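You operate a simulated robot arm through the tools that you are given. There is no shell and no other tool.

The job below is to be done with a simulated robot arm. You get a single attempt, and the scene is never put back.

## Task
Prove the relief check at the setting on the card with purple edge.
Fine: card out of the drawer marked notes onto the side table; air on, pump till LIFTS, then press ease off; the drawer stays open, the teal bar knob stays.
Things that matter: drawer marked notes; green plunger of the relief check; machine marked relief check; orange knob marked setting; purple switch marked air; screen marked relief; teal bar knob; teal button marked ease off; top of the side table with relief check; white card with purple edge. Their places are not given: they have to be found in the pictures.

The check looks at the end state, three seconds after you hand in, the way a careful person would. Anything else that was tipped, shoved, dropped, spilled or broken makes it a failure.

## Robot
A 7-joint arm with a two-finger parallel gripper, fixed in place. Base frame: the origin is at the foot of the arm, x ahead of it, y to its left, z up; the work surface is at about z = 812. Lengths are in mm, angles in degrees, forces in N, time in s.
Its first joint turns from -132.0 to 132.0 degrees. Payload 3.91 kg.
The TCP is the grasp point between the finger pads, 30 mm short of the fingertips. In the tool frame z runs along the fingers and y along their closing line. Largest opening 110 mm; finger width 20, thickness 10; the body of the gripper, 48 by 112 mm, starts 55 mm behind the TCP.
Orientation is told as [roll, pitch, yaw] about the base's x, y, z axes, in that order, counted from this pose: with the fingers straight down and closing along the base's y, the tool's x points along the base's -x, its y along +y and its z along -z.

## Interface
- The arm moves only by the tool move_arm. Its argument "increments" is a list of rows, each an object of numbers (a shift or turn left out is 0, a gripper value left out holds the last): "rx", "ry", "rz": the turn, a rotation vector about the base's x, y, z in degrees; "tx", "ty", "tz": the shift along the base's x, y, z in cm; "claw": the closure, from 0 (fully open) to 1 (shut). In form: [{"rx": .., "ry": .., "rz": .., "tx": .., "ty": .., "tz": .., "claw": ..}, ...]. A call has 1 to 20 rows; each row is the pose to reach, as a shift and turn from the pose commanded when the call began. Each row takes 0.2 s and may step no farther than 50 mm and 8.6 degrees from the row before; otherwise, or with a gripper value out of range, the whole call is refused. Where a pose cannot be reached the arm comes as near as it can. A force on the tool above 40 N (or 10 N above the force at the start of the call, whichever is more), or a blocked arm, ends the call early, and 0.2 s more pass. The fingers move at their own pace (about 108 mm/s each) and stop on an object; they squeeze with about 25 N. The grip force told is the motor's: it shows also when the fingers shut on nothing. Time passes only in rows, and 0.2 s behind the last, so rows that repeat a pose let the fingers close. The reply holds the time, the measured pose of the TCP, the force on the tool along the base axes, the opening and the grip force, in the units named above and with some noise, with the torque about the TCP (base axes, N m) and any sound that the robot's microphone picked up.
- Cameras (640 x 400 px; columns grow to the right, rows downward): "scene" is fixed at [220.6, 497.5, 1545.5]; the picture's right is [0.25, -0.97, 0.00], its down [-0.92, -0.23, -0.32] and it looks along [0.31, 0.08, -0.95] (base axes); focal length 344 px, centre (320, 200). "wrist" rides on the gripper at [72, 17, -103] in the tool frame; the picture's right is [-0.23, 0.97, 0.00], its down [-0.76, -0.18, -0.62] and it looks along [-0.61, -0.14, 0.78] (tool axes); focal length 222 px, centre (320, 200).
- capture(camera): a new picture of that camera. No time passes.
- probe_pixels(camera, pixels): for up to 12 pixels [column, row] of the newest picture of that camera ("zoom" is the newest enlarged one), the place [x, y, z] in the base frame of the surface seen there, good to about 2 mm. No time passes.
- inspect(camera, box): a new picture of the part [left, top, right, bottom] of that camera's present view, enlarged. No time passes.
- close_job(): hands the job in; it is judged then, once.

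Leave the gripper open and the arm clear of the work at the hand-in unless told otherwise.

The tools are called after "Call:" by a JSON object that holds its "op" and its "data". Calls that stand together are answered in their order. move_arm: Moves the arm, as the interface text tells. Its arguments: {"type":"object","properties":{"increments":{"type":"array","items":{"type":"object","properties":{"rx":{"type":"number"},"ry":{"type":"number"},"rz":{"type":"number"},"tx":{"type":"number"},"ty":{"type":"number"},"tz":{"type":"number"},"claw":{"type":"number"}}}}},"required":["increments"]} The other tools are called the same way: capture (camera) takes a picture; probe_pixels (camera, pixels) gives the place of the surface under pixels of a picture; inspect (camera, box) takes an enlarged picture of a part of a camera's view; close_job () hands the job in.

At the start:

```text
t: 0.0
tcp_pos: [552.4, 297.8, 1135.9]
tcp_rot: [0.0, -0.1, 0.0]
wrist_force: [0.4, 0.2, 1.0]
ft_torque: [0.04, -0.02, 0.0]
gripper_width: 110.2
finger_force: 0.1
```

scene: 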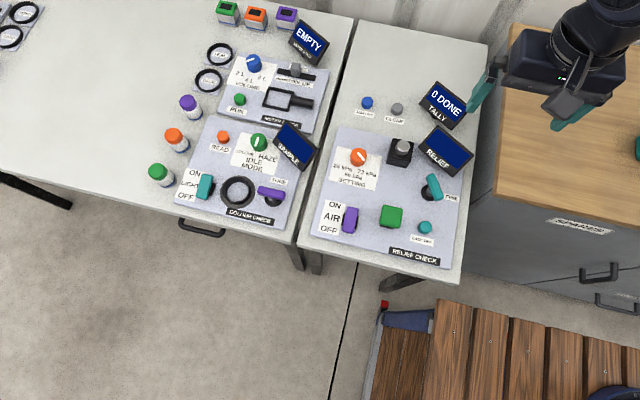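
wrist: 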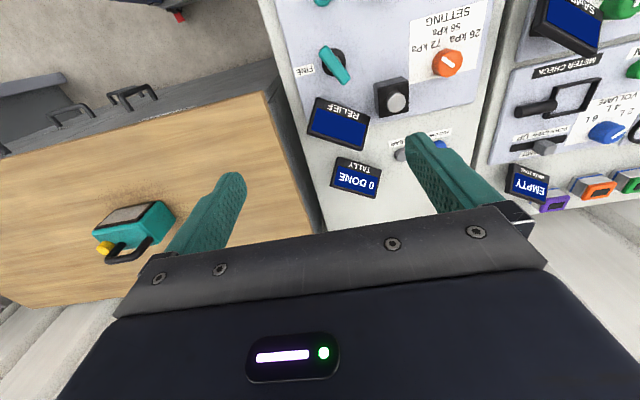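

I see the relief check machine around (395,195) in the scene picture, and a drawer cabinet on the right with handles near (600,272). I'll enlarge these parts first.

Call:
{"op": "inspect", "data": {"camera": "scene", "box": [300, 80, 480, 280]}}

Call:
{"op": "inspect", "data": {"camera": "scene", "box": [460, 180, 640, 320]}}

Call:
{"op": "inspect", "data": {"camera": "scene", "box": [140, 100, 310, 250]}}

Call:
{"op": "inspect", "data": {"camera": "wrist", "box": [280, 0, 500, 200]}}

Call:
{"op": "inspect", "data": {"camera": "wrist", "box": [0, 0, 300, 200]}}

```text
2.00 times, centred on (390, 180) of scene
```

zoom: 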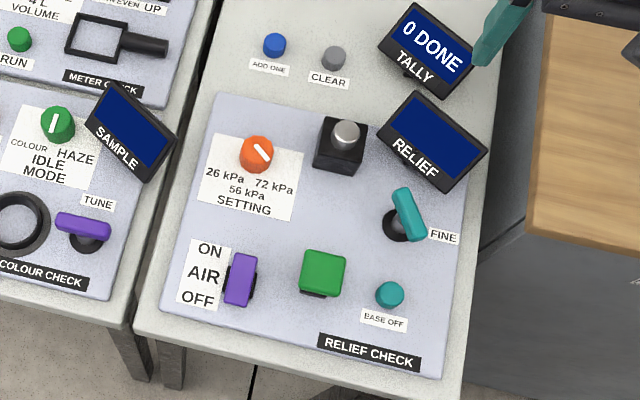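

```text
2.86 times, centred on (550, 250) of scene
```

zoom: 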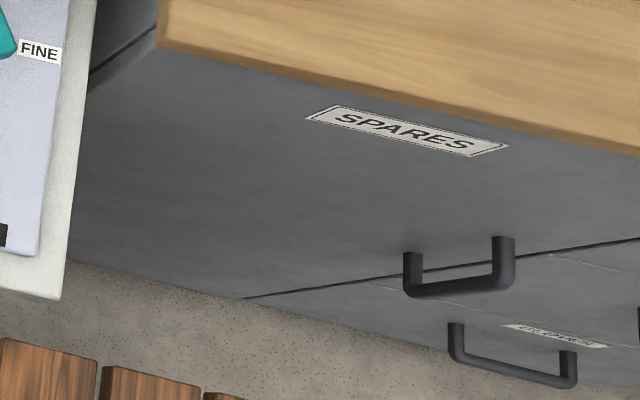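

```text
2.67 times, centred on (225, 175) of scene
```

zoom: 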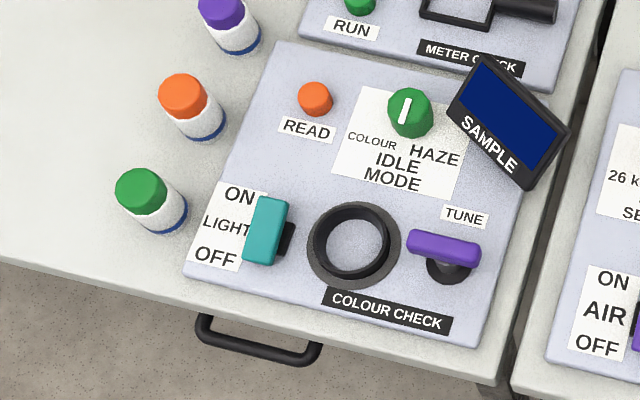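

```text
2.00 times, centred on (390, 100) of wrist
```

zoom: 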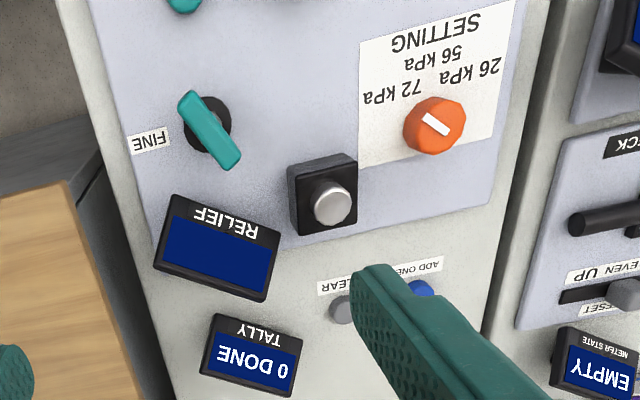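

```text
2.00 times, centred on (150, 100) of wrist
```

zoom: 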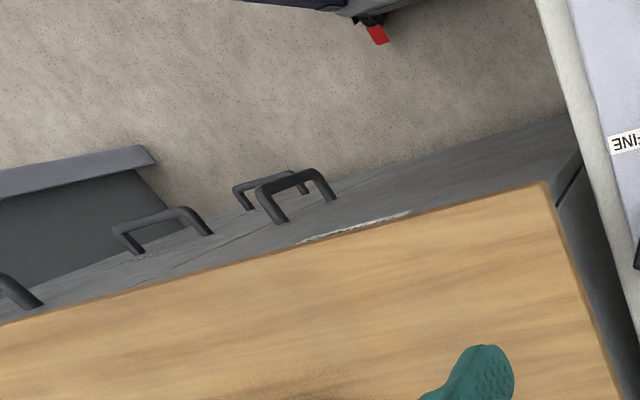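

Next I probe key places on the relief check and the cabinet to get the layout.

Call:
{"op": "capture", "data": {"camera": "scene"}}

Call:
{"op": "probe_pixels", "data": {"camera": "scene", "pixels": [[358, 157], [401, 145], [433, 187], [351, 220], [391, 215], [425, 227], [370, 120], [446, 150], [202, 230], [600, 273], [580, 226], [570, 150]]}}

Call:
{"op": "probe_pixels", "data": {"camera": "scene", "pixels": [[510, 25], [497, 195], [632, 235], [616, 300], [480, 50], [460, 280], [300, 240], [350, 20], [400, 240], [560, 300], [590, 240], [468, 285]]}}

Call:
{"op": "capture", "data": {"camera": "wrist"}}

Call:
{"op": "probe_pixels", "data": {"camera": "wrist", "pixels": [[132, 93], [72, 110], [118, 98], [20, 90], [60, 80], [20, 150], [265, 95], [10, 130], [130, 228], [40, 120], [10, 250], [4, 145]]}}

```text
taken
```

scene: 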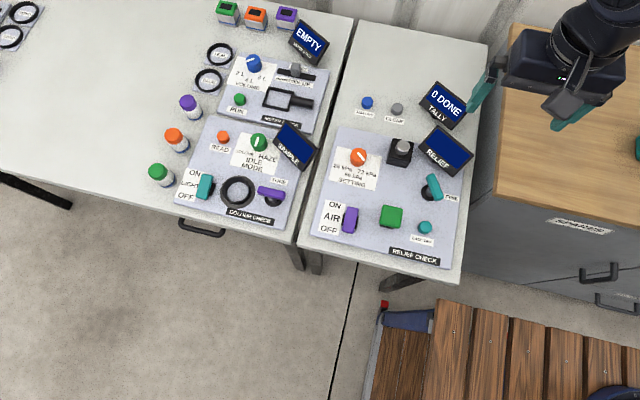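

```text
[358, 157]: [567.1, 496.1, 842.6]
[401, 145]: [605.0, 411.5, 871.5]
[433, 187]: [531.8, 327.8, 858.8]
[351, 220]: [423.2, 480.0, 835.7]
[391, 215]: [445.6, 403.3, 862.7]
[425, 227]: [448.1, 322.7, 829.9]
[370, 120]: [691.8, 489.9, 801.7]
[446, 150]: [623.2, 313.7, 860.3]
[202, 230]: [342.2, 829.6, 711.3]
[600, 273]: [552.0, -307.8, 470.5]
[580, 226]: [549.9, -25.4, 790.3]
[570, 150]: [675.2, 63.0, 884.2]
```

```text
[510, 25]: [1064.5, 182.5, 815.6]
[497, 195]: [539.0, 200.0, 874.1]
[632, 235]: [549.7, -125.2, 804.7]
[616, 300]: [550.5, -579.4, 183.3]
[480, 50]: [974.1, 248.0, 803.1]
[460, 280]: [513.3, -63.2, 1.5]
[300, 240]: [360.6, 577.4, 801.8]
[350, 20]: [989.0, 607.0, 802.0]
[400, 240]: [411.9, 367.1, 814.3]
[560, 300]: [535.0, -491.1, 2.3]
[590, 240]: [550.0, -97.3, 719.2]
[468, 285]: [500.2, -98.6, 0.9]
```

```text
taken
```

wrist: 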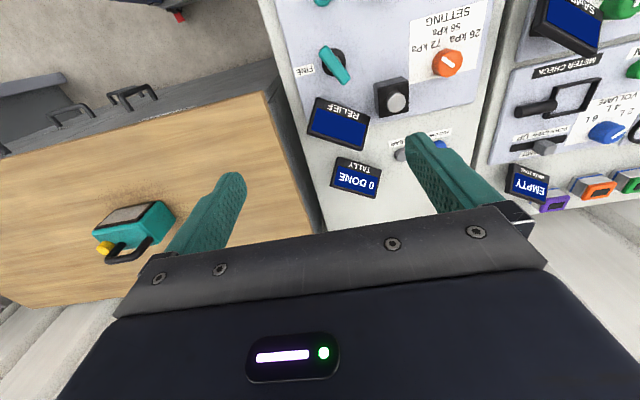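

```text
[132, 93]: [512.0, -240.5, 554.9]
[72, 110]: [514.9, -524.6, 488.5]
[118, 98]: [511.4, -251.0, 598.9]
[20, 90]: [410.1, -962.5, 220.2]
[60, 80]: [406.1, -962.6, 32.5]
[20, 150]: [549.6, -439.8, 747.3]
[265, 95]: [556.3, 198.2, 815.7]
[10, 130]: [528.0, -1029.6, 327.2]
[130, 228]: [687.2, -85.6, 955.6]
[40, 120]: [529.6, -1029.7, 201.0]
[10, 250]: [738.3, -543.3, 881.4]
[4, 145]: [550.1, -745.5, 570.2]
```

The cabinet front stands at x≈550, with drawers facing the arm, and the side table top is at z≈802. Before moving, I check what's around the low wooden slats and the left table's drawer handle.

Call:
{"op": "probe_pixels", "data": {"camera": "scene", "pixels": [[480, 340], [580, 370], [620, 395], [410, 320], [384, 303], [400, 390], [440, 300], [630, 335], [215, 222], [250, 225], [200, 215], [600, 305]]}}

Call:
{"op": "inspect", "data": {"camera": "scene", "box": [360, 280, 640, 400]}}

Call:
{"op": "inspect", "data": {"camera": "scene", "box": [150, 190, 250, 260]}}

Call:
{"op": "inspect", "data": {"camera": "scene", "box": [560, 250, 640, 330]}}

```text
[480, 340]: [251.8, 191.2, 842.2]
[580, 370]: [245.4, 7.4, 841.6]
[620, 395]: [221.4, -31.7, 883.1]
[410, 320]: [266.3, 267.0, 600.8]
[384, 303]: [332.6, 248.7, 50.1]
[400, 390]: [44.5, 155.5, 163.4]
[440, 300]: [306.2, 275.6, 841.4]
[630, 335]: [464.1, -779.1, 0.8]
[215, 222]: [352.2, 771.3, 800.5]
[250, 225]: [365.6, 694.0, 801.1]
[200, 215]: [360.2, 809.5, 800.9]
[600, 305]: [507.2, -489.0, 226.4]
```

```text
2.29 times, centred on (500, 340) of scene
```

zoom: 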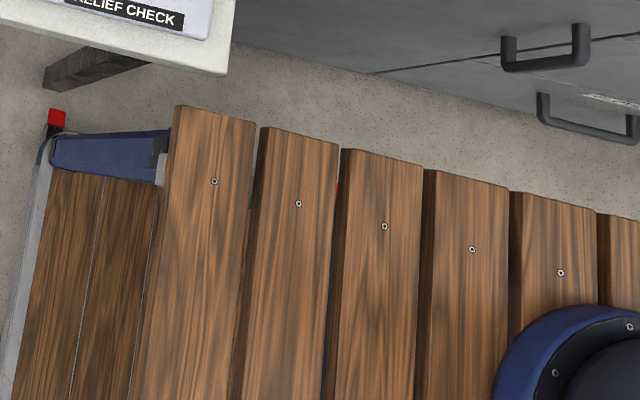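

```text
5.71 times, centred on (200, 225) of scene
```

zoom: 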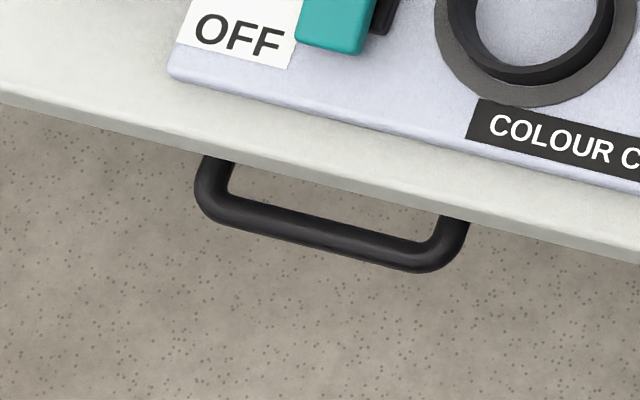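

```text
5.00 times, centred on (600, 290) of scene
```

zoom: 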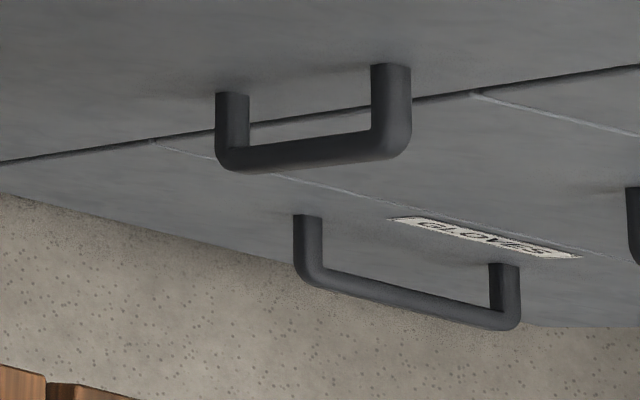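

A drawer with a handle at about (342,830,711) sits under the white table, while the cabinet drawers read SPARES and GLOVES. I'll swing the wrist camera high over to look at the white table's drawer front.

Call:
{"op": "move_arm", "data": {"increments": [{"tx": -3, "ty": 3.2, "tz": -0.5}, {"tx": -6, "ty": 6.4, "tz": -1}, {"tx": -9, "ty": 9.6, "tz": -1.5}, {"tx": -12, "ty": 12.8, "tz": -2}, {"tx": -15, "ty": 16, "tz": -2.5}, {"tx": -18, "ty": 19.2, "tz": -3}, {"tx": -21, "ty": 22.4, "tz": -3.5}, {"tx": -24, "ty": 25.6, "tz": -4}, {"tx": -27, "ty": 28.8, "tz": -4.5}, {"tx": -30, "ty": 32, "tz": -5}, {"tx": -33, "ty": 35.2, "tz": -5.5}, {"tx": -36, "ty": 38.4, "tz": -6}, {"tx": -39, "ty": 41.6, "tz": -7}, {"tx": -42, "ty": 44.8, "tz": -8}]}}

Call:
{"op": "capture", "data": {"camera": "wrist"}}

Call:
{"op": "capture", "data": {"camera": "scene"}}

```text
t: 3.0
tcp_pos: [132.1, 743.5, 1056.8]
tcp_rot: [0.0, 0.0, 0.0]
wrist_force: [0.3, -0.3, 0.9]
ft_torque: [0.03, 0.03, 0.0]
gripper_width: 109.9
finger_force: 0.1
```

```text
taken
```

wrist: 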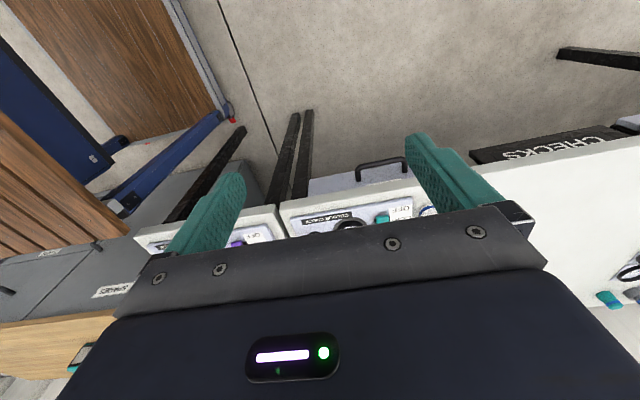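

```text
taken
```

scene: 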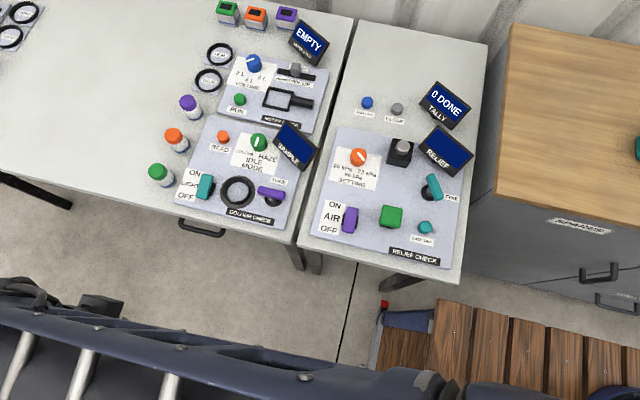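

I see a drawer front with a handle around (370,172) in the wrist picture, and a CHECKS sign on the right. I'll enlarge it.

Call:
{"op": "inspect", "data": {"camera": "wrist", "box": [270, 130, 450, 240]}}

Call:
{"op": "inspect", "data": {"camera": "wrist", "box": [460, 100, 640, 210]}}

Call:
{"op": "inspect", "data": {"camera": "wrist", "box": [0, 200, 160, 320]}}

```text
3.56 times, centred on (360, 185) of wrist
```

zoom: 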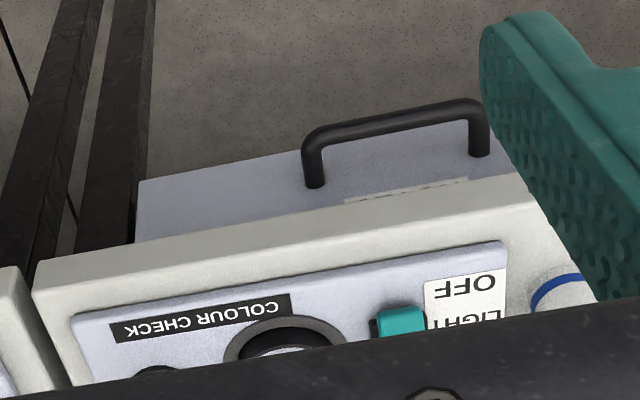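

```text
3.56 times, centred on (550, 155) of wrist
```

zoom: 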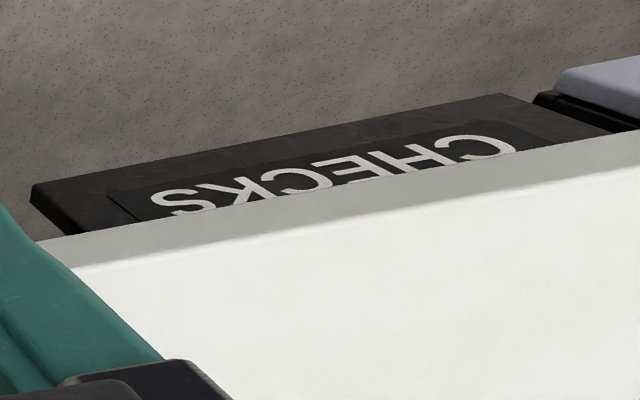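

```text
3.33 times, centred on (80, 260) of wrist
```

zoom: 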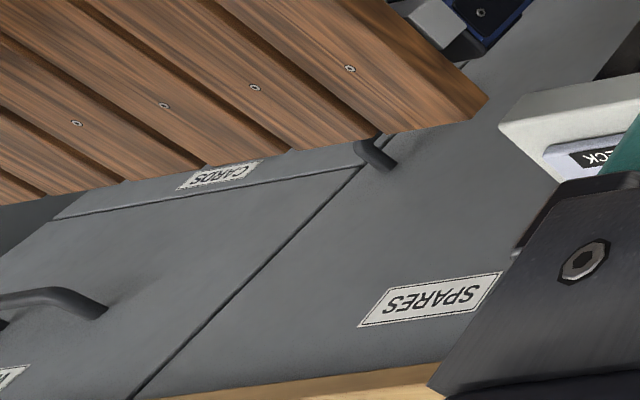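

The table drawer's label is hidden beneath the table edge, and the cabinet shows SPARES, CARDS and one more label. I'll move lower and tilt the camera toward the horizontal to read the table drawer's label.

Call:
{"op": "move_arm", "data": {"increments": [{"tx": -1, "ty": 1, "tz": -2.5, "ry": -7}, {"tx": -2, "ty": 2, "tz": -5, "ry": -14}, {"tx": -3, "ty": 3, "tz": -7.5, "ry": -21}, {"tx": -4, "ty": 4, "tz": -10, "ry": -28}, {"tx": -5, "ty": 5, "tz": -12.5, "ry": -35}, {"tx": -6, "ty": 5, "tz": -15, "ry": -40}]}}

Call:
{"op": "capture", "data": {"camera": "wrist"}}

Call:
{"op": "inspect", "data": {"camera": "wrist", "box": [240, 120, 460, 260]}}

Call:
{"op": "inspect", "data": {"camera": "wrist", "box": [0, 120, 200, 300]}}

```text
t: 4.4
tcp_pos: [72.7, 794.9, 905.6]
tcp_rot: [0.1, -40.1, -0.1]
wrist_force: [1.0, 0.2, 0.5]
ft_torque: [-0.01, 0.07, 0.0]
gripper_width: 110.1
finger_force: 0.0
```

```text
taken
```

wrist: 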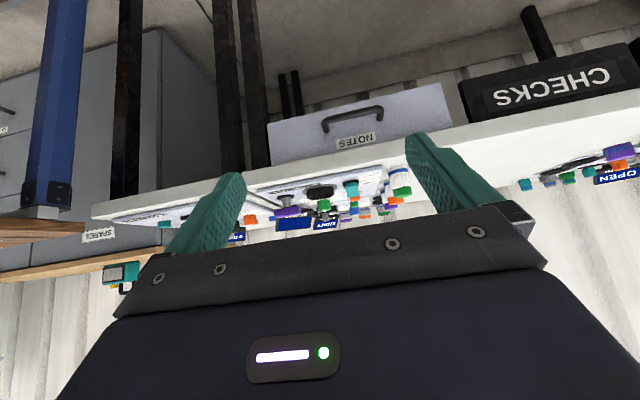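

```text
2.86 times, centred on (350, 190) of wrist
```

zoom: 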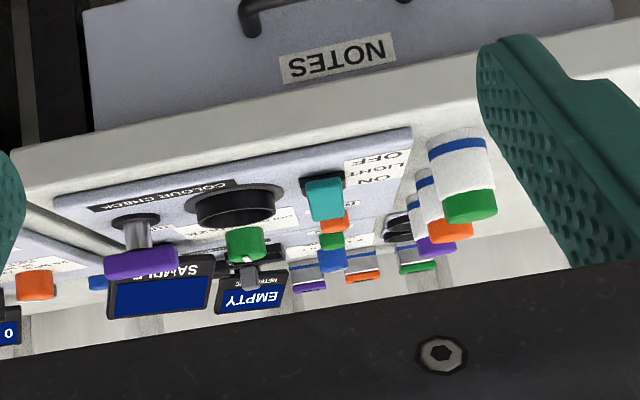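

```text
2.22 times, centred on (100, 210) of wrist
```

zoom: 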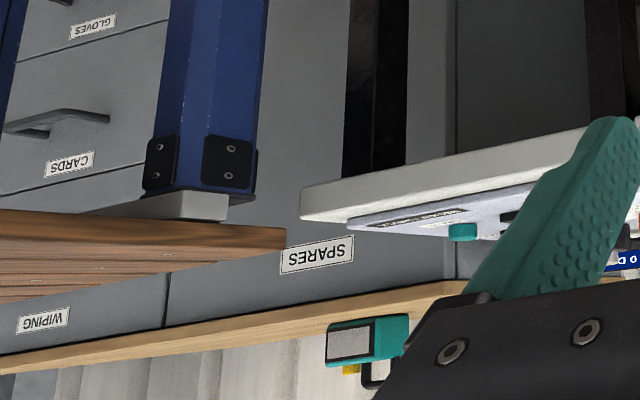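

NOTES is the white table's drawer (label near (356,140) in the wrist view). I'll probe the handle, the drawer face and the edges.

Call:
{"op": "probe_pixels", "data": {"camera": "wrist", "pixels": [[323, 120], [350, 113], [382, 108], [328, 131], [380, 120], [356, 140], [272, 160], [270, 125], [452, 118], [440, 86], [350, 158], [340, 128]]}}

Call:
{"op": "inspect", "data": {"camera": "wrist", "box": [300, 80, 400, 160]}}

Call:
{"op": "probe_pixels", "data": {"camera": "zoom", "pixels": [[150, 240], [160, 210], [320, 190], [330, 160], [500, 150], [520, 190], [170, 280], [530, 215]]}}

```text
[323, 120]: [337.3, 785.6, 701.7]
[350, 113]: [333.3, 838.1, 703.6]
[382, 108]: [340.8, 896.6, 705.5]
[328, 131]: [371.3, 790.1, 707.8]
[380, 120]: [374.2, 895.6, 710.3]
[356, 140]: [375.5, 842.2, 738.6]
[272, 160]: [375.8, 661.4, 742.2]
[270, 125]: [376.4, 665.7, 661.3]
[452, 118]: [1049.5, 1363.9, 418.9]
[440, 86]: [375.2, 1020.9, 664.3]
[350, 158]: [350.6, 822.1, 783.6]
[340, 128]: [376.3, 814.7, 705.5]
```

```text
5.00 times, centred on (350, 120) of wrist
```

zoom: 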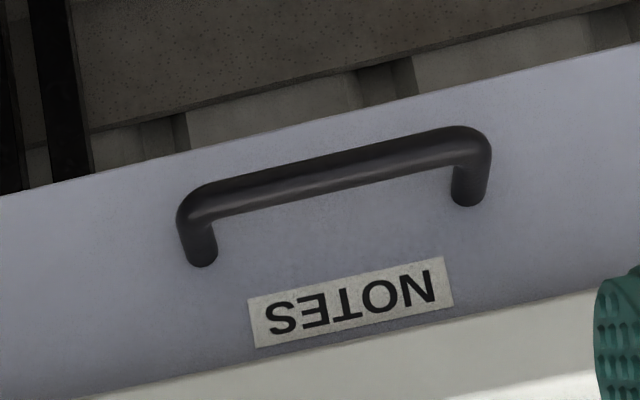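

```text
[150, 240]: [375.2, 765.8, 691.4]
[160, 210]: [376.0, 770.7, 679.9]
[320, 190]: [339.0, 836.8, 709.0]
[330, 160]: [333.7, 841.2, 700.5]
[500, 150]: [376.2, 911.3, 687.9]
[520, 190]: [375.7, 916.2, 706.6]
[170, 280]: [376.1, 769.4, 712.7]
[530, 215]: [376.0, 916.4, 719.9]
```

Handle bar: centre about (338, 841, 705), drawer face at x≈376, table lip at x≈350. I'll bring the tool upright again in free space before the table, then turn it 90° about z so the fingers can close over the bar.

Call:
{"op": "move_arm", "data": {"increments": [{"tx": 1, "tz": 1, "ry": 8}, {"tx": 2, "tz": 2, "ry": 16}, {"tx": 3, "tz": 3, "ry": 24}, {"tx": 4, "tz": 4, "ry": 32}, {"tx": 5, "tz": 5, "ry": 40}]}}

Call:
{"op": "move_arm", "data": {"increments": [{"rz": 8}, {"rz": 16}, {"rz": 24}, {"rz": 32}, {"rz": 40}, {"rz": 48}, {"rz": 56}, {"rz": 64}, {"rz": 72}, {"rz": 80}, {"rz": 88}, {"rz": 90}]}}

Call:
{"op": "capture", "data": {"camera": "wrist"}}

```text
t: 5.6
tcp_pos: [120.8, 797.1, 957.0]
tcp_rot: [0.0, 0.1, 0.1]
wrist_force: [-0.9, 0.2, -0.6]
ft_torque: [-0.01, -0.07, 0.0]
gripper_width: 110.0
finger_force: 0.1
```

```text
t: 8.2
tcp_pos: [123.0, 794.4, 956.2]
tcp_rot: [0.1, 0.1, 90.1]
wrist_force: [-0.2, 0.9, 0.4]
ft_torque: [-0.02, -0.01, 0.01]
gripper_width: 110.1
finger_force: 0.0
```

```text
taken
```

wrist: 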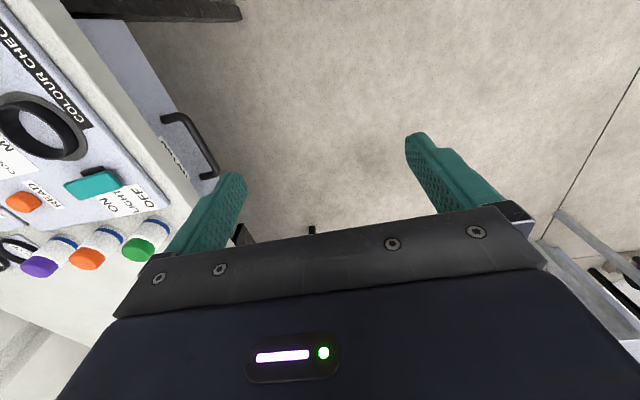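

The turn worked. Next I tilt the tool to 70° so it points forward at the handle, narrow the fingers to about 44 mm, and stop 120 mm short of the bar.

Call:
{"op": "move_arm", "data": {"increments": [{"tx": 0.5, "ty": 0.5, "tz": -2.3, "ry": -8, "claw": 0.6}, {"tx": 1, "ty": 1, "tz": -4.6, "ry": -16}, {"tx": 2, "ty": 1.5, "tz": -7, "ry": -24}, {"tx": 3, "ty": 2, "tz": -9.3, "ry": -32}, {"tx": 4, "ty": 2.5, "tz": -11.6, "ry": -40}, {"tx": 5, "ty": 3, "tz": -14, "ry": -48}, {"tx": 6, "ty": 3.6, "tz": -16.3, "ry": -56}, {"tx": 7, "ty": 4.2, "tz": -18.6, "ry": -64}, {"tx": 8, "ty": 4.7, "tz": -20.7, "ry": -70}, {"tx": 8, "ty": 4.7, "tz": -20.7, "ry": -70}]}}

Call:
{"op": "capture", "data": {"camera": "wrist"}}

Call:
{"op": "capture", "data": {"camera": "scene"}}

```text
t: 10.4
tcp_pos: [202.1, 843.8, 749.0]
tcp_rot: [-70.1, 0.0, 89.9]
wrist_force: [0.2, -1.0, 0.0]
ft_torque: [-0.02, -0.01, -0.04]
gripper_width: 43.9
finger_force: 0.0
```

```text
taken
```

wrist: 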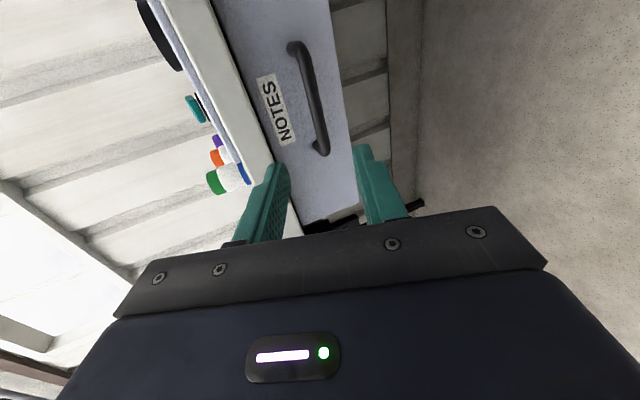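

```text
taken
```

scene: 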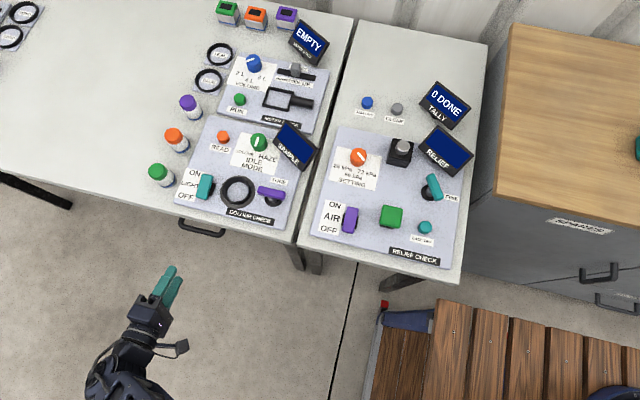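

The pose is reached. I probe the handle again from closer up for accuracy.

Call:
{"op": "probe_pixels", "data": {"camera": "wrist", "pixels": [[301, 60], [308, 90], [312, 115], [317, 140], [296, 46], [320, 150], [330, 60], [345, 110], [265, 60], [260, 130]]}}

Call:
{"op": "inspect", "data": {"camera": "wrist", "box": [220, 20, 380, 170]}}

```text
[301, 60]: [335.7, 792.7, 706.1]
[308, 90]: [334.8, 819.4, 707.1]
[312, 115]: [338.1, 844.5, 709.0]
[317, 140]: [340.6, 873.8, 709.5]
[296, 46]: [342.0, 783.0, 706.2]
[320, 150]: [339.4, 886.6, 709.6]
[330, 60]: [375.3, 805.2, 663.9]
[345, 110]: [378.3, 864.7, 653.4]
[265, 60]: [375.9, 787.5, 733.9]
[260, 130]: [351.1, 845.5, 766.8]
```

```text
2.67 times, centred on (300, 95) of wrist
```

zoom: 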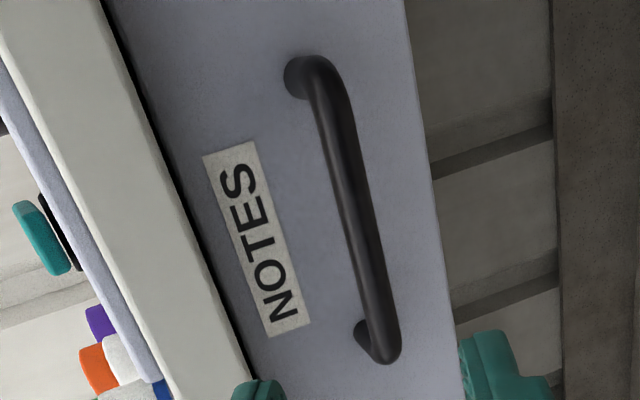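

Bar is centred near (340, 841, 706). I'll slide in along the tool axis so the bar sits about 15 mm past the TCP, then close on it.

Call:
{"op": "move_arm", "data": {"increments": [{"tx": 0.3, "ty": -0.2, "tz": 0.5, "claw": 0.64}, {"tx": 4, "ty": -0.2, "tz": -0.9}, {"tx": 8, "ty": -0.2, "tz": -2.3}, {"tx": 10.5, "ty": -0.2, "tz": -3.2}, {"tx": 12.5, "ty": -0.2, "tz": -3.9}, {"tx": 12.5, "ty": -0.2, "tz": -3.9}]}}

Call:
{"op": "capture", "data": {"camera": "wrist"}}

```text
t: 11.8
tcp_pos: [326.9, 841.2, 708.6]
tcp_rot: [-69.9, -0.1, 89.9]
wrist_force: [0.1, -0.5, -0.2]
ft_torque: [-0.01, 0.04, -0.03]
gripper_width: 39.7
finger_force: 0.1
```

```text
taken
```

wrist: 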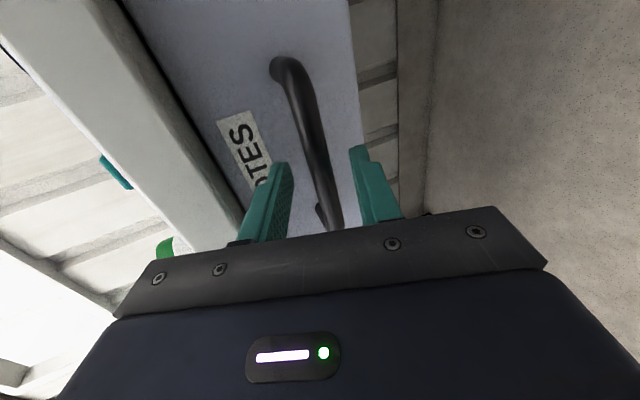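

The bar lies between the two fingers. I close on it.

Call:
{"op": "move_arm", "data": {"increments": [{"claw": 0.95}, {"claw": 0.95}, {"claw": 0.95}, {"claw": 0.95}]}}

```text
t: 12.8
tcp_pos: [327.8, 840.6, 708.8]
tcp_rot: [-69.8, 0.1, 90.0]
wrist_force: [-1.5, 4.0, -16.5]
ft_torque: [0.61, 0.23, 0.71]
gripper_width: 13.8
finger_force: 44.8
```

Gripped (13.8 mm). Now I pull straight toward -x, easing z down slightly since the bar is a little lower than the grip.

Call:
{"op": "move_arm", "data": {"increments": [{"tx": 0, "tz": -0.1}, {"tx": -1, "tz": -0.15}, {"tx": -2, "tz": -0.15}, {"tx": -3.5, "tz": -0.15}, {"tx": -5, "tz": -0.15}, {"tx": -6.5, "tz": -0.15}, {"tx": -8, "tz": -0.15}, {"tx": -9.5, "tz": -0.15}, {"tx": -11, "tz": -0.15}, {"tx": -12.5, "tz": -0.15}]}}

Call:
{"op": "capture", "data": {"camera": "scene"}}

```text
t: 15.0
tcp_pos: [201.4, 841.0, 708.5]
tcp_rot: [-70.0, 0.1, 90.1]
wrist_force: [-1.0, 18.9, -0.4]
ft_torque: [0.62, 0.08, 0.97]
gripper_width: 13.4
finger_force: 45.2
```

```text
taken
```

scene: 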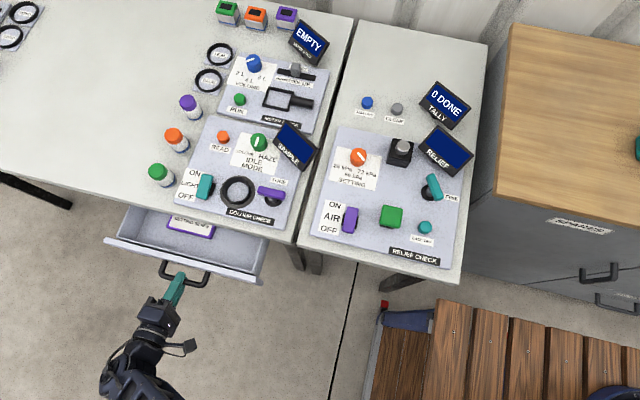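

The drawer is sliding out and a purple-edged card shows at (190,225). I keep pulling another 11 cm.

Call:
{"op": "move_arm", "data": {"increments": [{"tx": -1.5, "ty": 0.1}, {"tx": -3, "ty": 0.1}, {"tx": -4.5, "ty": 0.15}, {"tx": -6, "ty": 0.15}, {"tx": -7.5, "ty": 0.15}, {"tx": -9, "ty": 0.15}, {"tx": -10, "ty": 0.15}, {"tx": -11, "ty": 0.15}]}}

Call:
{"op": "capture", "data": {"camera": "scene"}}

Call:
{"op": "inspect", "data": {"camera": "scene", "box": [80, 190, 300, 330]}}

```text
t: 16.8
tcp_pos: [93.1, 841.4, 708.0]
tcp_rot: [-70.0, 0.1, 89.9]
wrist_force: [-1.4, -38.3, -1.4]
ft_torque: [0.12, 0.03, -0.61]
gripper_width: 14.1
finger_force: 44.6
```

```text
taken
```

scene: 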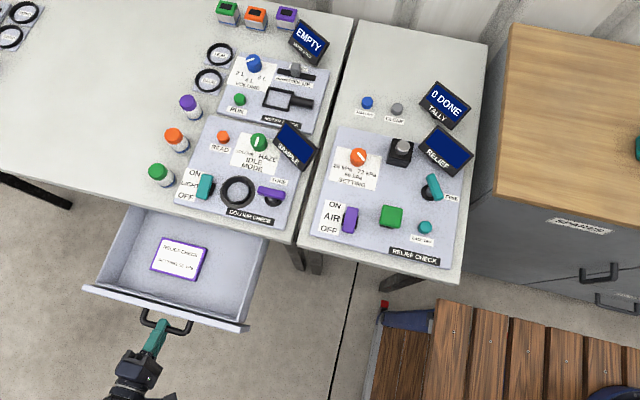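

```text
2.86 times, centred on (190, 260) of scene
```

zoom: 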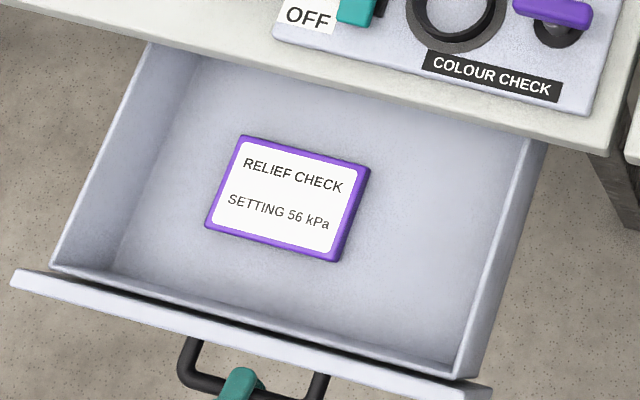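

The card reads RELIEF CHECK, SETTING 56 kPa. I probe the card and drawer, then release the handle and back off.

Call:
{"op": "probe_pixels", "data": {"camera": "zoom", "pixels": [[243, 138], [370, 170], [339, 261], [207, 226], [290, 200], [420, 240], [200, 160], [150, 280], [460, 360], [150, 50], [545, 145], [60, 280]]}}

Call:
{"op": "move_arm", "data": {"increments": [{"claw": 0.6}, {"claw": 0.6}, {"claw": 0.6}]}}

```text
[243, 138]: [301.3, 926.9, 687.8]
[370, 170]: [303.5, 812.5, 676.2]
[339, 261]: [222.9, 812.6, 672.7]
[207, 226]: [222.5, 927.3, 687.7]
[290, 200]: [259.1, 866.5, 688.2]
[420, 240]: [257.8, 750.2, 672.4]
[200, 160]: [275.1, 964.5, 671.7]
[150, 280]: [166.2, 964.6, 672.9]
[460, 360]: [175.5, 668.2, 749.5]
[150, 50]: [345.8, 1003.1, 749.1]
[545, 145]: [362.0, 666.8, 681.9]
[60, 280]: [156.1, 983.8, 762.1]
```

```text
t: 17.6
tcp_pos: [92.9, 843.3, 708.8]
tcp_rot: [-69.9, 0.0, 90.0]
wrist_force: [-0.5, 0.1, -0.3]
ft_torque: [-0.01, -0.01, 0.03]
gripper_width: 43.8
finger_force: 0.1
```

Released. Card spans x 222–302, y 813–927, top z 688, drawer floor z 672. I back off along the tool axis, rise, and bring the tool upright.

Call:
{"op": "move_arm", "data": {"increments": [{"tx": -3, "tz": 1.1}, {"tx": -6, "tz": 2.2}, {"tx": -6, "tz": 6}, {"tx": -5, "tz": 10, "ry": 8}, {"tx": -4, "tz": 14, "ry": 16}, {"tx": -3, "tz": 18, "ry": 24}, {"tx": -1, "tz": 20, "ry": 32}, {"tx": 2, "tz": 22, "ry": 40}, {"tx": 5, "tz": 23, "ry": 48}, {"tx": 8, "tz": 23, "ry": 56}, {"tx": 11, "tz": 23, "ry": 64}, {"tx": 13, "tz": 23, "ry": 70, "claw": 0}, {"tx": 15, "ty": 1.5, "tz": 23, "ry": 70}, {"tx": 17, "ty": 2.7, "tz": 23, "ry": 70}]}}

Call:
{"op": "capture", "data": {"camera": "scene"}}

Call:
{"op": "capture", "data": {"camera": "wrist"}}

```text
t: 20.6
tcp_pos: [263.8, 869.4, 938.4]
tcp_rot: [0.0, -0.1, 90.1]
wrist_force: [-0.7, -0.3, 0.3]
ft_torque: [0.01, -0.04, -0.01]
gripper_width: 110.1
finger_force: 0.1
```

```text
taken
```

scene: 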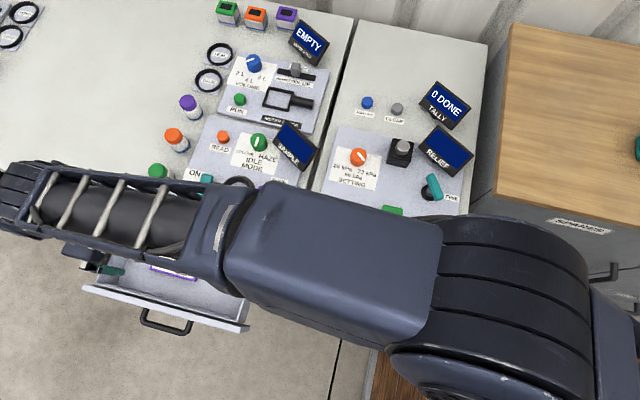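

```text
taken
```

wrist: 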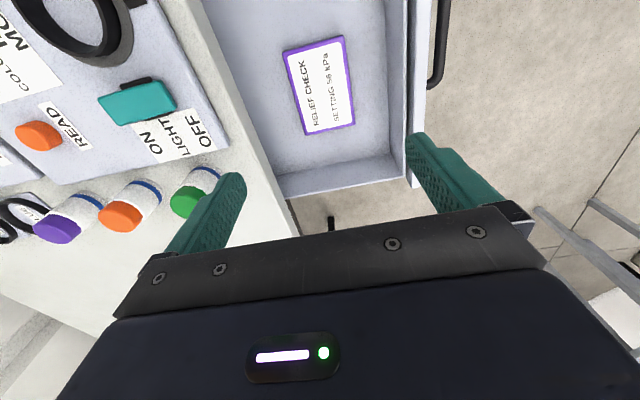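

The tool is upright above the card. I check the forearm's clearance over the tables and refine the card edges from the wrist view.

Call:
{"op": "probe_pixels", "data": {"camera": "wrist", "pixels": [[286, 52], [343, 37], [354, 123], [303, 134], [320, 85], [370, 60], [270, 60], [440, 60], [200, 60], [405, 150]]}}

Call:
{"op": "probe_pixels", "data": {"camera": "scene", "pixels": [[120, 210], [200, 225], [330, 240], [350, 190], [430, 240], [500, 260], [30, 200], [440, 225], [220, 200], [80, 250]]}}

```text
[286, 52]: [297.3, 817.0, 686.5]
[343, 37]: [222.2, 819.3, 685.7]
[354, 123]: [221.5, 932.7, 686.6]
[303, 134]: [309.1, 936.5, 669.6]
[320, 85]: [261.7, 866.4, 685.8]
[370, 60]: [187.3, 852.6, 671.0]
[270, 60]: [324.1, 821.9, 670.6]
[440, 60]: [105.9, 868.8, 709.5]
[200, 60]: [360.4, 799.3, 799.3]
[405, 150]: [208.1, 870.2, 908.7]
```

```text
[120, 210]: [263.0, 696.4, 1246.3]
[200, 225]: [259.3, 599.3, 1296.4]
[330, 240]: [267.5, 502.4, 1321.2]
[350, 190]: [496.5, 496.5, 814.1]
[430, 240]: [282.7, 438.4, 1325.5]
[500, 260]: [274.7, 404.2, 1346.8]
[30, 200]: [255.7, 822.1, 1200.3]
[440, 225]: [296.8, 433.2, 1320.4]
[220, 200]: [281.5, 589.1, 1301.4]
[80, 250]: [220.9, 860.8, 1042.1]
```

The forearm stays near z≈1250 and clear. Card centre is about (260.5, 873); I descend with open fingers to TCP z≈706, so the tips stop just above the drawer floor.

Call:
{"op": "move_arm", "data": {"increments": [{"tx": -0.3, "ty": 0.4, "tz": -4}, {"tx": -0.3, "ty": 0.4, "tz": -8}, {"tx": -0.3, "ty": 0.4, "tz": -12}, {"tx": -0.3, "ty": 0.4, "tz": -15}, {"tx": -0.3, "ty": 0.4, "tz": -18}, {"tx": -0.3, "ty": 0.4, "tz": -20}, {"tx": -0.3, "ty": 0.4, "tz": -21.5}, {"tx": -0.3, "ty": 0.4, "tz": -22.5}, {"tx": -0.3, "ty": 0.4, "tz": -23.2}, {"tx": -0.3, "ty": 0.4, "tz": -23.2}]}}

Call:
{"op": "capture", "data": {"camera": "wrist"}}

```text
t: 22.8
tcp_pos: [260.3, 872.0, 706.5]
tcp_rot: [0.1, 0.0, 90.0]
wrist_force: [0.7, 0.1, -0.2]
ft_torque: [-0.04, 0.01, 0.01]
gripper_width: 109.8
finger_force: 0.0
```

```text
taken
```

wrist: 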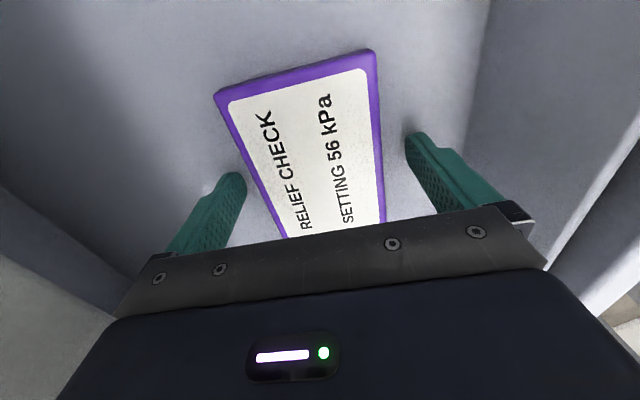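

The card sits between the fingers. I close the gripper on its 80 mm sides, then lift a little.

Call:
{"op": "move_arm", "data": {"increments": [{"claw": 0.5}, {"claw": 0.5}, {"claw": 0.5}, {"claw": 0.5}, {"claw": 0.5}]}}

Call:
{"op": "move_arm", "data": {"increments": [{"tz": 1}, {"tz": 3}, {"tz": 5}]}}

Call:
{"op": "capture", "data": {"camera": "wrist"}}

```text
t: 24.0
tcp_pos: [259.2, 873.1, 705.6]
tcp_rot: [0.0, 0.0, 90.0]
wrist_force: [0.3, 0.4, -0.7]
ft_torque: [0.01, -0.04, -0.04]
gripper_width: 84.0
finger_force: 25.4
```

```text
t: 24.8
tcp_pos: [261.1, 872.4, 756.3]
tcp_rot: [0.0, 0.0, 90.1]
wrist_force: [0.1, -0.6, -0.9]
ft_torque: [0.02, 0.0, 0.0]
gripper_width: 84.0
finger_force: 24.8
```

```text
taken
```

wrist: 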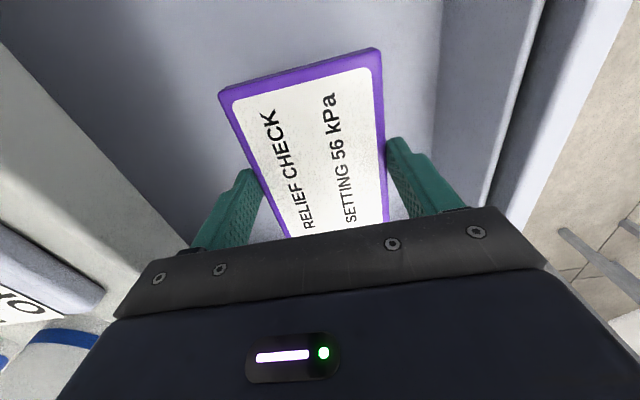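

The card is held (84 mm) and rises with the gripper. I lift straight up to z≈1000, then look at the side table for a free place.

Call:
{"op": "move_arm", "data": {"increments": [{"tz": 4}, {"tz": 8}, {"tz": 12}, {"tz": 16}, {"tz": 20}, {"tz": 24}, {"tz": 27}]}}

Call:
{"op": "capture", "data": {"camera": "scene"}}

Call:
{"op": "probe_pixels", "data": {"camera": "scene", "pixels": [[400, 60], [367, 103], [397, 109], [443, 105], [425, 95], [465, 95], [437, 85], [430, 50], [365, 35], [480, 45], [350, 80], [420, 80]]}}

```text
t: 26.4
tcp_pos: [261.4, 870.7, 1026.7]
tcp_rot: [0.0, 0.1, 90.0]
wrist_force: [-0.1, 0.5, -0.6]
ft_torque: [0.0, 0.02, -0.03]
gripper_width: 84.4
finger_force: 25.3
```

```text
taken
```

scene: 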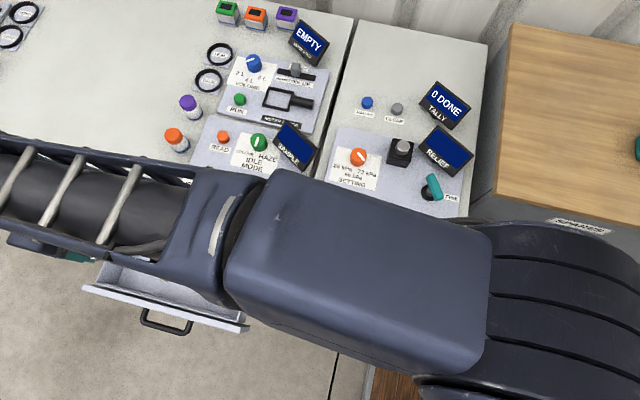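

```text
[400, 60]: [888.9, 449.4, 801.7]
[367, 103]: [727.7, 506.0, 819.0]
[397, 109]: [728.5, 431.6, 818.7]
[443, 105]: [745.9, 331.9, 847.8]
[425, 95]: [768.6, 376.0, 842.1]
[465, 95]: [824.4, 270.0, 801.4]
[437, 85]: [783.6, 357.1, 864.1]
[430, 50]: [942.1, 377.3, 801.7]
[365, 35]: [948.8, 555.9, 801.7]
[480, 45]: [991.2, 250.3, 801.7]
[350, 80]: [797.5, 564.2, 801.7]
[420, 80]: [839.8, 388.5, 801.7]
```

The free area of the side table lies behind the buttons, around (825,470). I carry the card there at z≈1027, above everything.

Call:
{"op": "move_arm", "data": {"increments": [{"tx": 3.6, "ty": -2.5}, {"tx": 7.2, "ty": -5}, {"tx": 10.8, "ty": -7.6}, {"tx": 14.4, "ty": -10.2}, {"tx": 18, "ty": -12.8}, {"tx": 21.6, "ty": -15.3}, {"tx": 25.2, "ty": -17.9}, {"tx": 28.8, "ty": -20.5}, {"tx": 32.4, "ty": -23}, {"tx": 36, "ty": -25.6}, {"tx": 39.6, "ty": -28.2}, {"tx": 43.2, "ty": -30.7}, {"tx": 46.8, "ty": -33.3}, {"tx": 50.4, "ty": -35.8}, {"tx": 53.4, "ty": -38}, {"tx": 56.4, "ty": -40}, {"tx": 56.4, "ty": -40}]}}

Call:
{"op": "capture", "data": {"camera": "wrist"}}

Call:
{"op": "capture", "data": {"camera": "scene"}}

```text
t: 30.0
tcp_pos: [823.2, 474.6, 1025.0]
tcp_rot: [-0.1, 0.0, 89.9]
wrist_force: [0.7, -1.0, -0.5]
ft_torque: [0.02, 0.0, 0.03]
gripper_width: 84.2
finger_force: 24.7
```

```text
taken
```

wrist: 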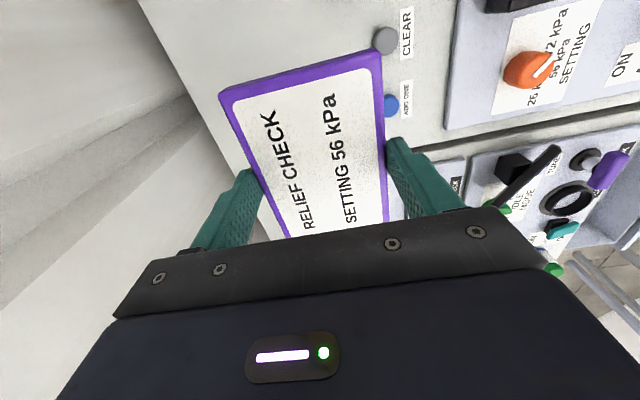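

```text
taken
```

scene: 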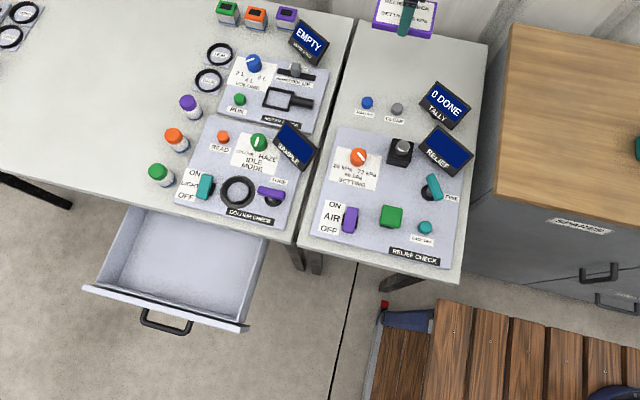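

The drawer is now empty and the card hovers over the free spot. I lower it to just above the table (TCP z≈838).

Call:
{"op": "move_arm", "data": {"increments": [{"tz": -4}, {"tz": -8}, {"tz": -12}, {"tz": -15}, {"tz": -17}, {"tz": -18}, {"tz": -18.7}, {"tz": -18.7}]}}

Call:
{"op": "capture", "data": {"camera": "wrist"}}

Call:
{"op": "inspect", "data": {"camera": "scene", "box": [330, 0, 500, 120]}}

```text
t: 31.8
tcp_pos: [824.5, 474.1, 839.3]
tcp_rot: [0.0, 0.0, 90.0]
wrist_force: [0.2, -0.2, -0.2]
ft_torque: [0.0, -0.01, 0.01]
gripper_width: 84.2
finger_force: 24.7
```

```text
taken
```

wrist: 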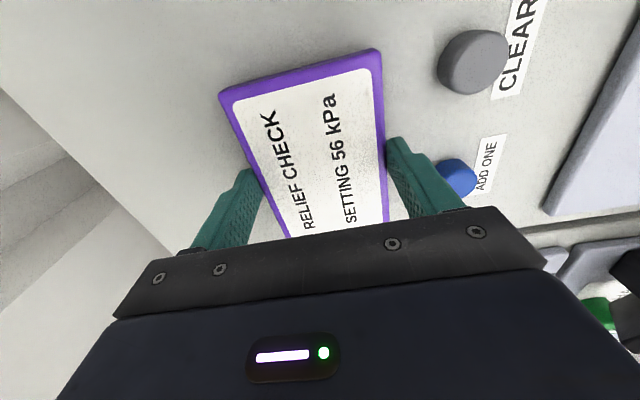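

```text
3.33 times, centred on (415, 60) of scene
```

zoom: 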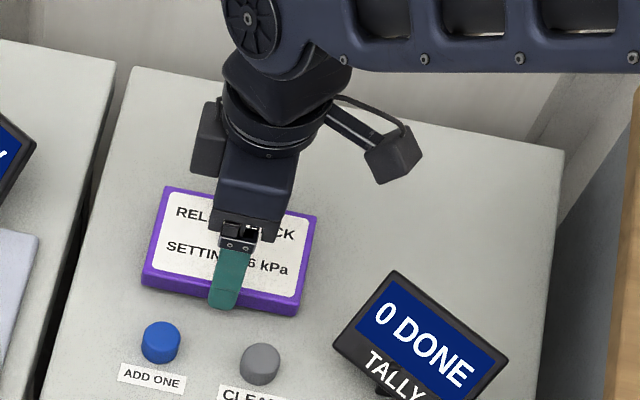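

Just above the table. I creep down a few mm until contact.

Call:
{"op": "move_arm", "data": {"increments": [{"tz": -0.1}, {"tz": -0.2}, {"tz": -0.25}, {"tz": -0.25}]}}

```text
t: 32.8
tcp_pos: [824.5, 473.6, 837.2]
tcp_rot: [0.0, 0.0, 90.0]
wrist_force: [-0.3, 0.4, -1.2]
ft_torque: [0.01, 0.01, 0.03]
gripper_width: 84.2
finger_force: 25.6
```

Call:
{"op": "move_arm", "data": {"increments": [{"tz": -0.05}, {"tz": -0.1}, {"tz": -0.1}]}}

```text
t: 33.6
tcp_pos: [824.4, 472.7, 835.4]
tcp_rot: [-0.1, -0.1, 90.0]
wrist_force: [0.2, -0.5, -1.0]
ft_torque: [-0.02, -0.05, -0.03]
gripper_width: 84.3
finger_force: 24.8
```

No contact yet; I go half a millimetre at a time.

Call:
{"op": "move_arm", "data": {"increments": [{"tz": -0.05}, {"tz": -0.1}, {"tz": -0.1}]}}

Call:
{"op": "move_arm", "data": {"increments": [{"tz": -0.05}, {"tz": -0.1}, {"tz": -0.1}]}}

```text
t: 34.4
tcp_pos: [824.3, 473.5, 834.6]
tcp_rot: [0.0, 0.0, 89.9]
wrist_force: [-0.1, 1.0, 0.6]
ft_torque: [0.03, -0.06, 0.06]
gripper_width: 84.1
finger_force: 25.0
```

```text
t: 35.2
tcp_pos: [824.9, 471.9, 834.4]
tcp_rot: [-0.1, 0.0, 90.0]
wrist_force: [2.7, 1.4, 12.2]
ft_torque: [-0.09, 0.01, 0.0]
gripper_width: 83.8
finger_force: 25.0
```

Contact (12 N up). The card is on the table: I open the fingers partway and rise straight up.

Call:
{"op": "move_arm", "data": {"increments": [{"claw": 0.1}, {"claw": 0.1}, {"claw": 0.1}, {"tz": 2}, {"tz": 5}, {"tz": 9}, {"tz": 13}, {"tz": 17}]}}

Call:
{"op": "capture", "data": {"camera": "wrist"}}

Call:
{"op": "capture", "data": {"camera": "scene"}}

```text
t: 37.0
tcp_pos: [823.8, 473.0, 1003.8]
tcp_rot: [0.1, 0.0, 90.0]
wrist_force: [0.2, -0.2, -0.5]
ft_torque: [-0.01, 0.05, 0.01]
gripper_width: 99.1
finger_force: 0.0
```

```text
taken
```

wrist: 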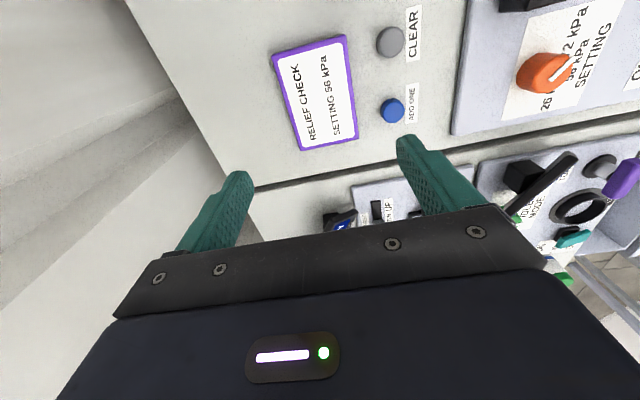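

```text
taken
```

scene: 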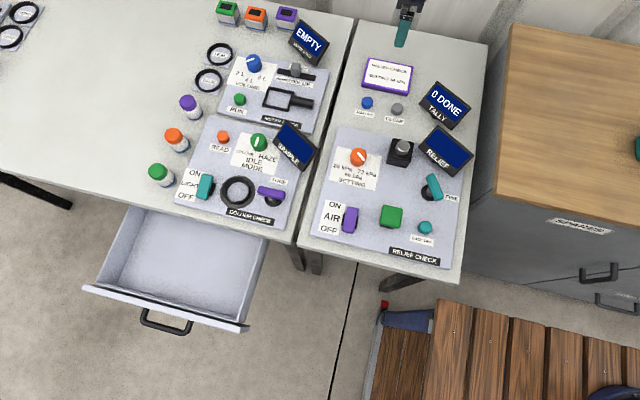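

The card lies flat on the side table. Now I study the setting knob and its scale, and the switch, plunger and button.

Call:
{"op": "inspect", "data": {"camera": "scene", "box": [325, 130, 395, 200]}}

Call:
{"op": "probe_pixels", "data": {"camera": "zoom", "pixels": [[300, 160], [340, 150], [270, 150], [300, 120], [320, 190], [370, 200], [120, 215], [250, 300], [400, 240], [280, 210], [150, 190], [420, 190]]}}

Call:
{"op": "inspect", "data": {"camera": "scene", "box": [310, 190, 380, 250]}}

Call:
{"op": "inspect", "data": {"camera": "scene", "box": [370, 160, 460, 260]}}

```text
5.71 times, centred on (360, 165) of scene
```

zoom: 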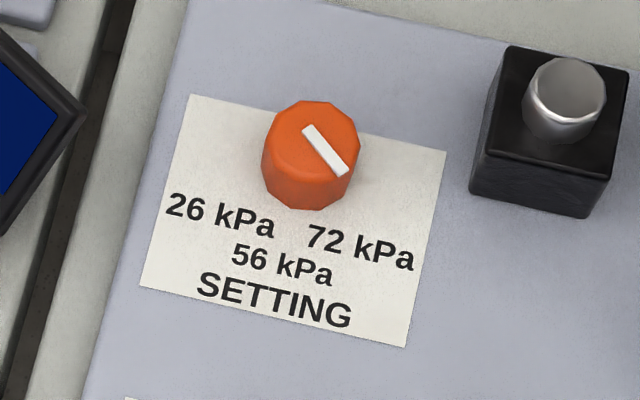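

```text
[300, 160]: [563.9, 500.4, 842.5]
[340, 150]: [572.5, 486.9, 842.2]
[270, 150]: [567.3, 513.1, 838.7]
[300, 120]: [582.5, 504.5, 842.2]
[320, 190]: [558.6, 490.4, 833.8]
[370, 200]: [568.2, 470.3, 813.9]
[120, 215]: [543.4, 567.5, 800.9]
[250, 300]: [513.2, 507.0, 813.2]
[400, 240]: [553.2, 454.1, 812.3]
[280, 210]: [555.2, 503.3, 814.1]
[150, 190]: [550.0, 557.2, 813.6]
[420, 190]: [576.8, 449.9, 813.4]
```

```text
6.67 times, centred on (345, 220) of scene
```

zoom: 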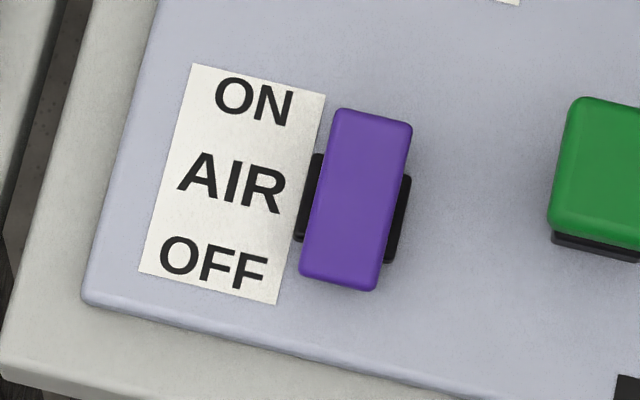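

```text
4.00 times, centred on (415, 210) of scene
```

zoom: 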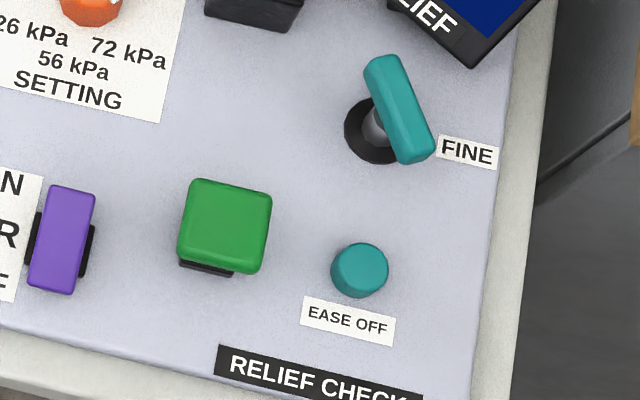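

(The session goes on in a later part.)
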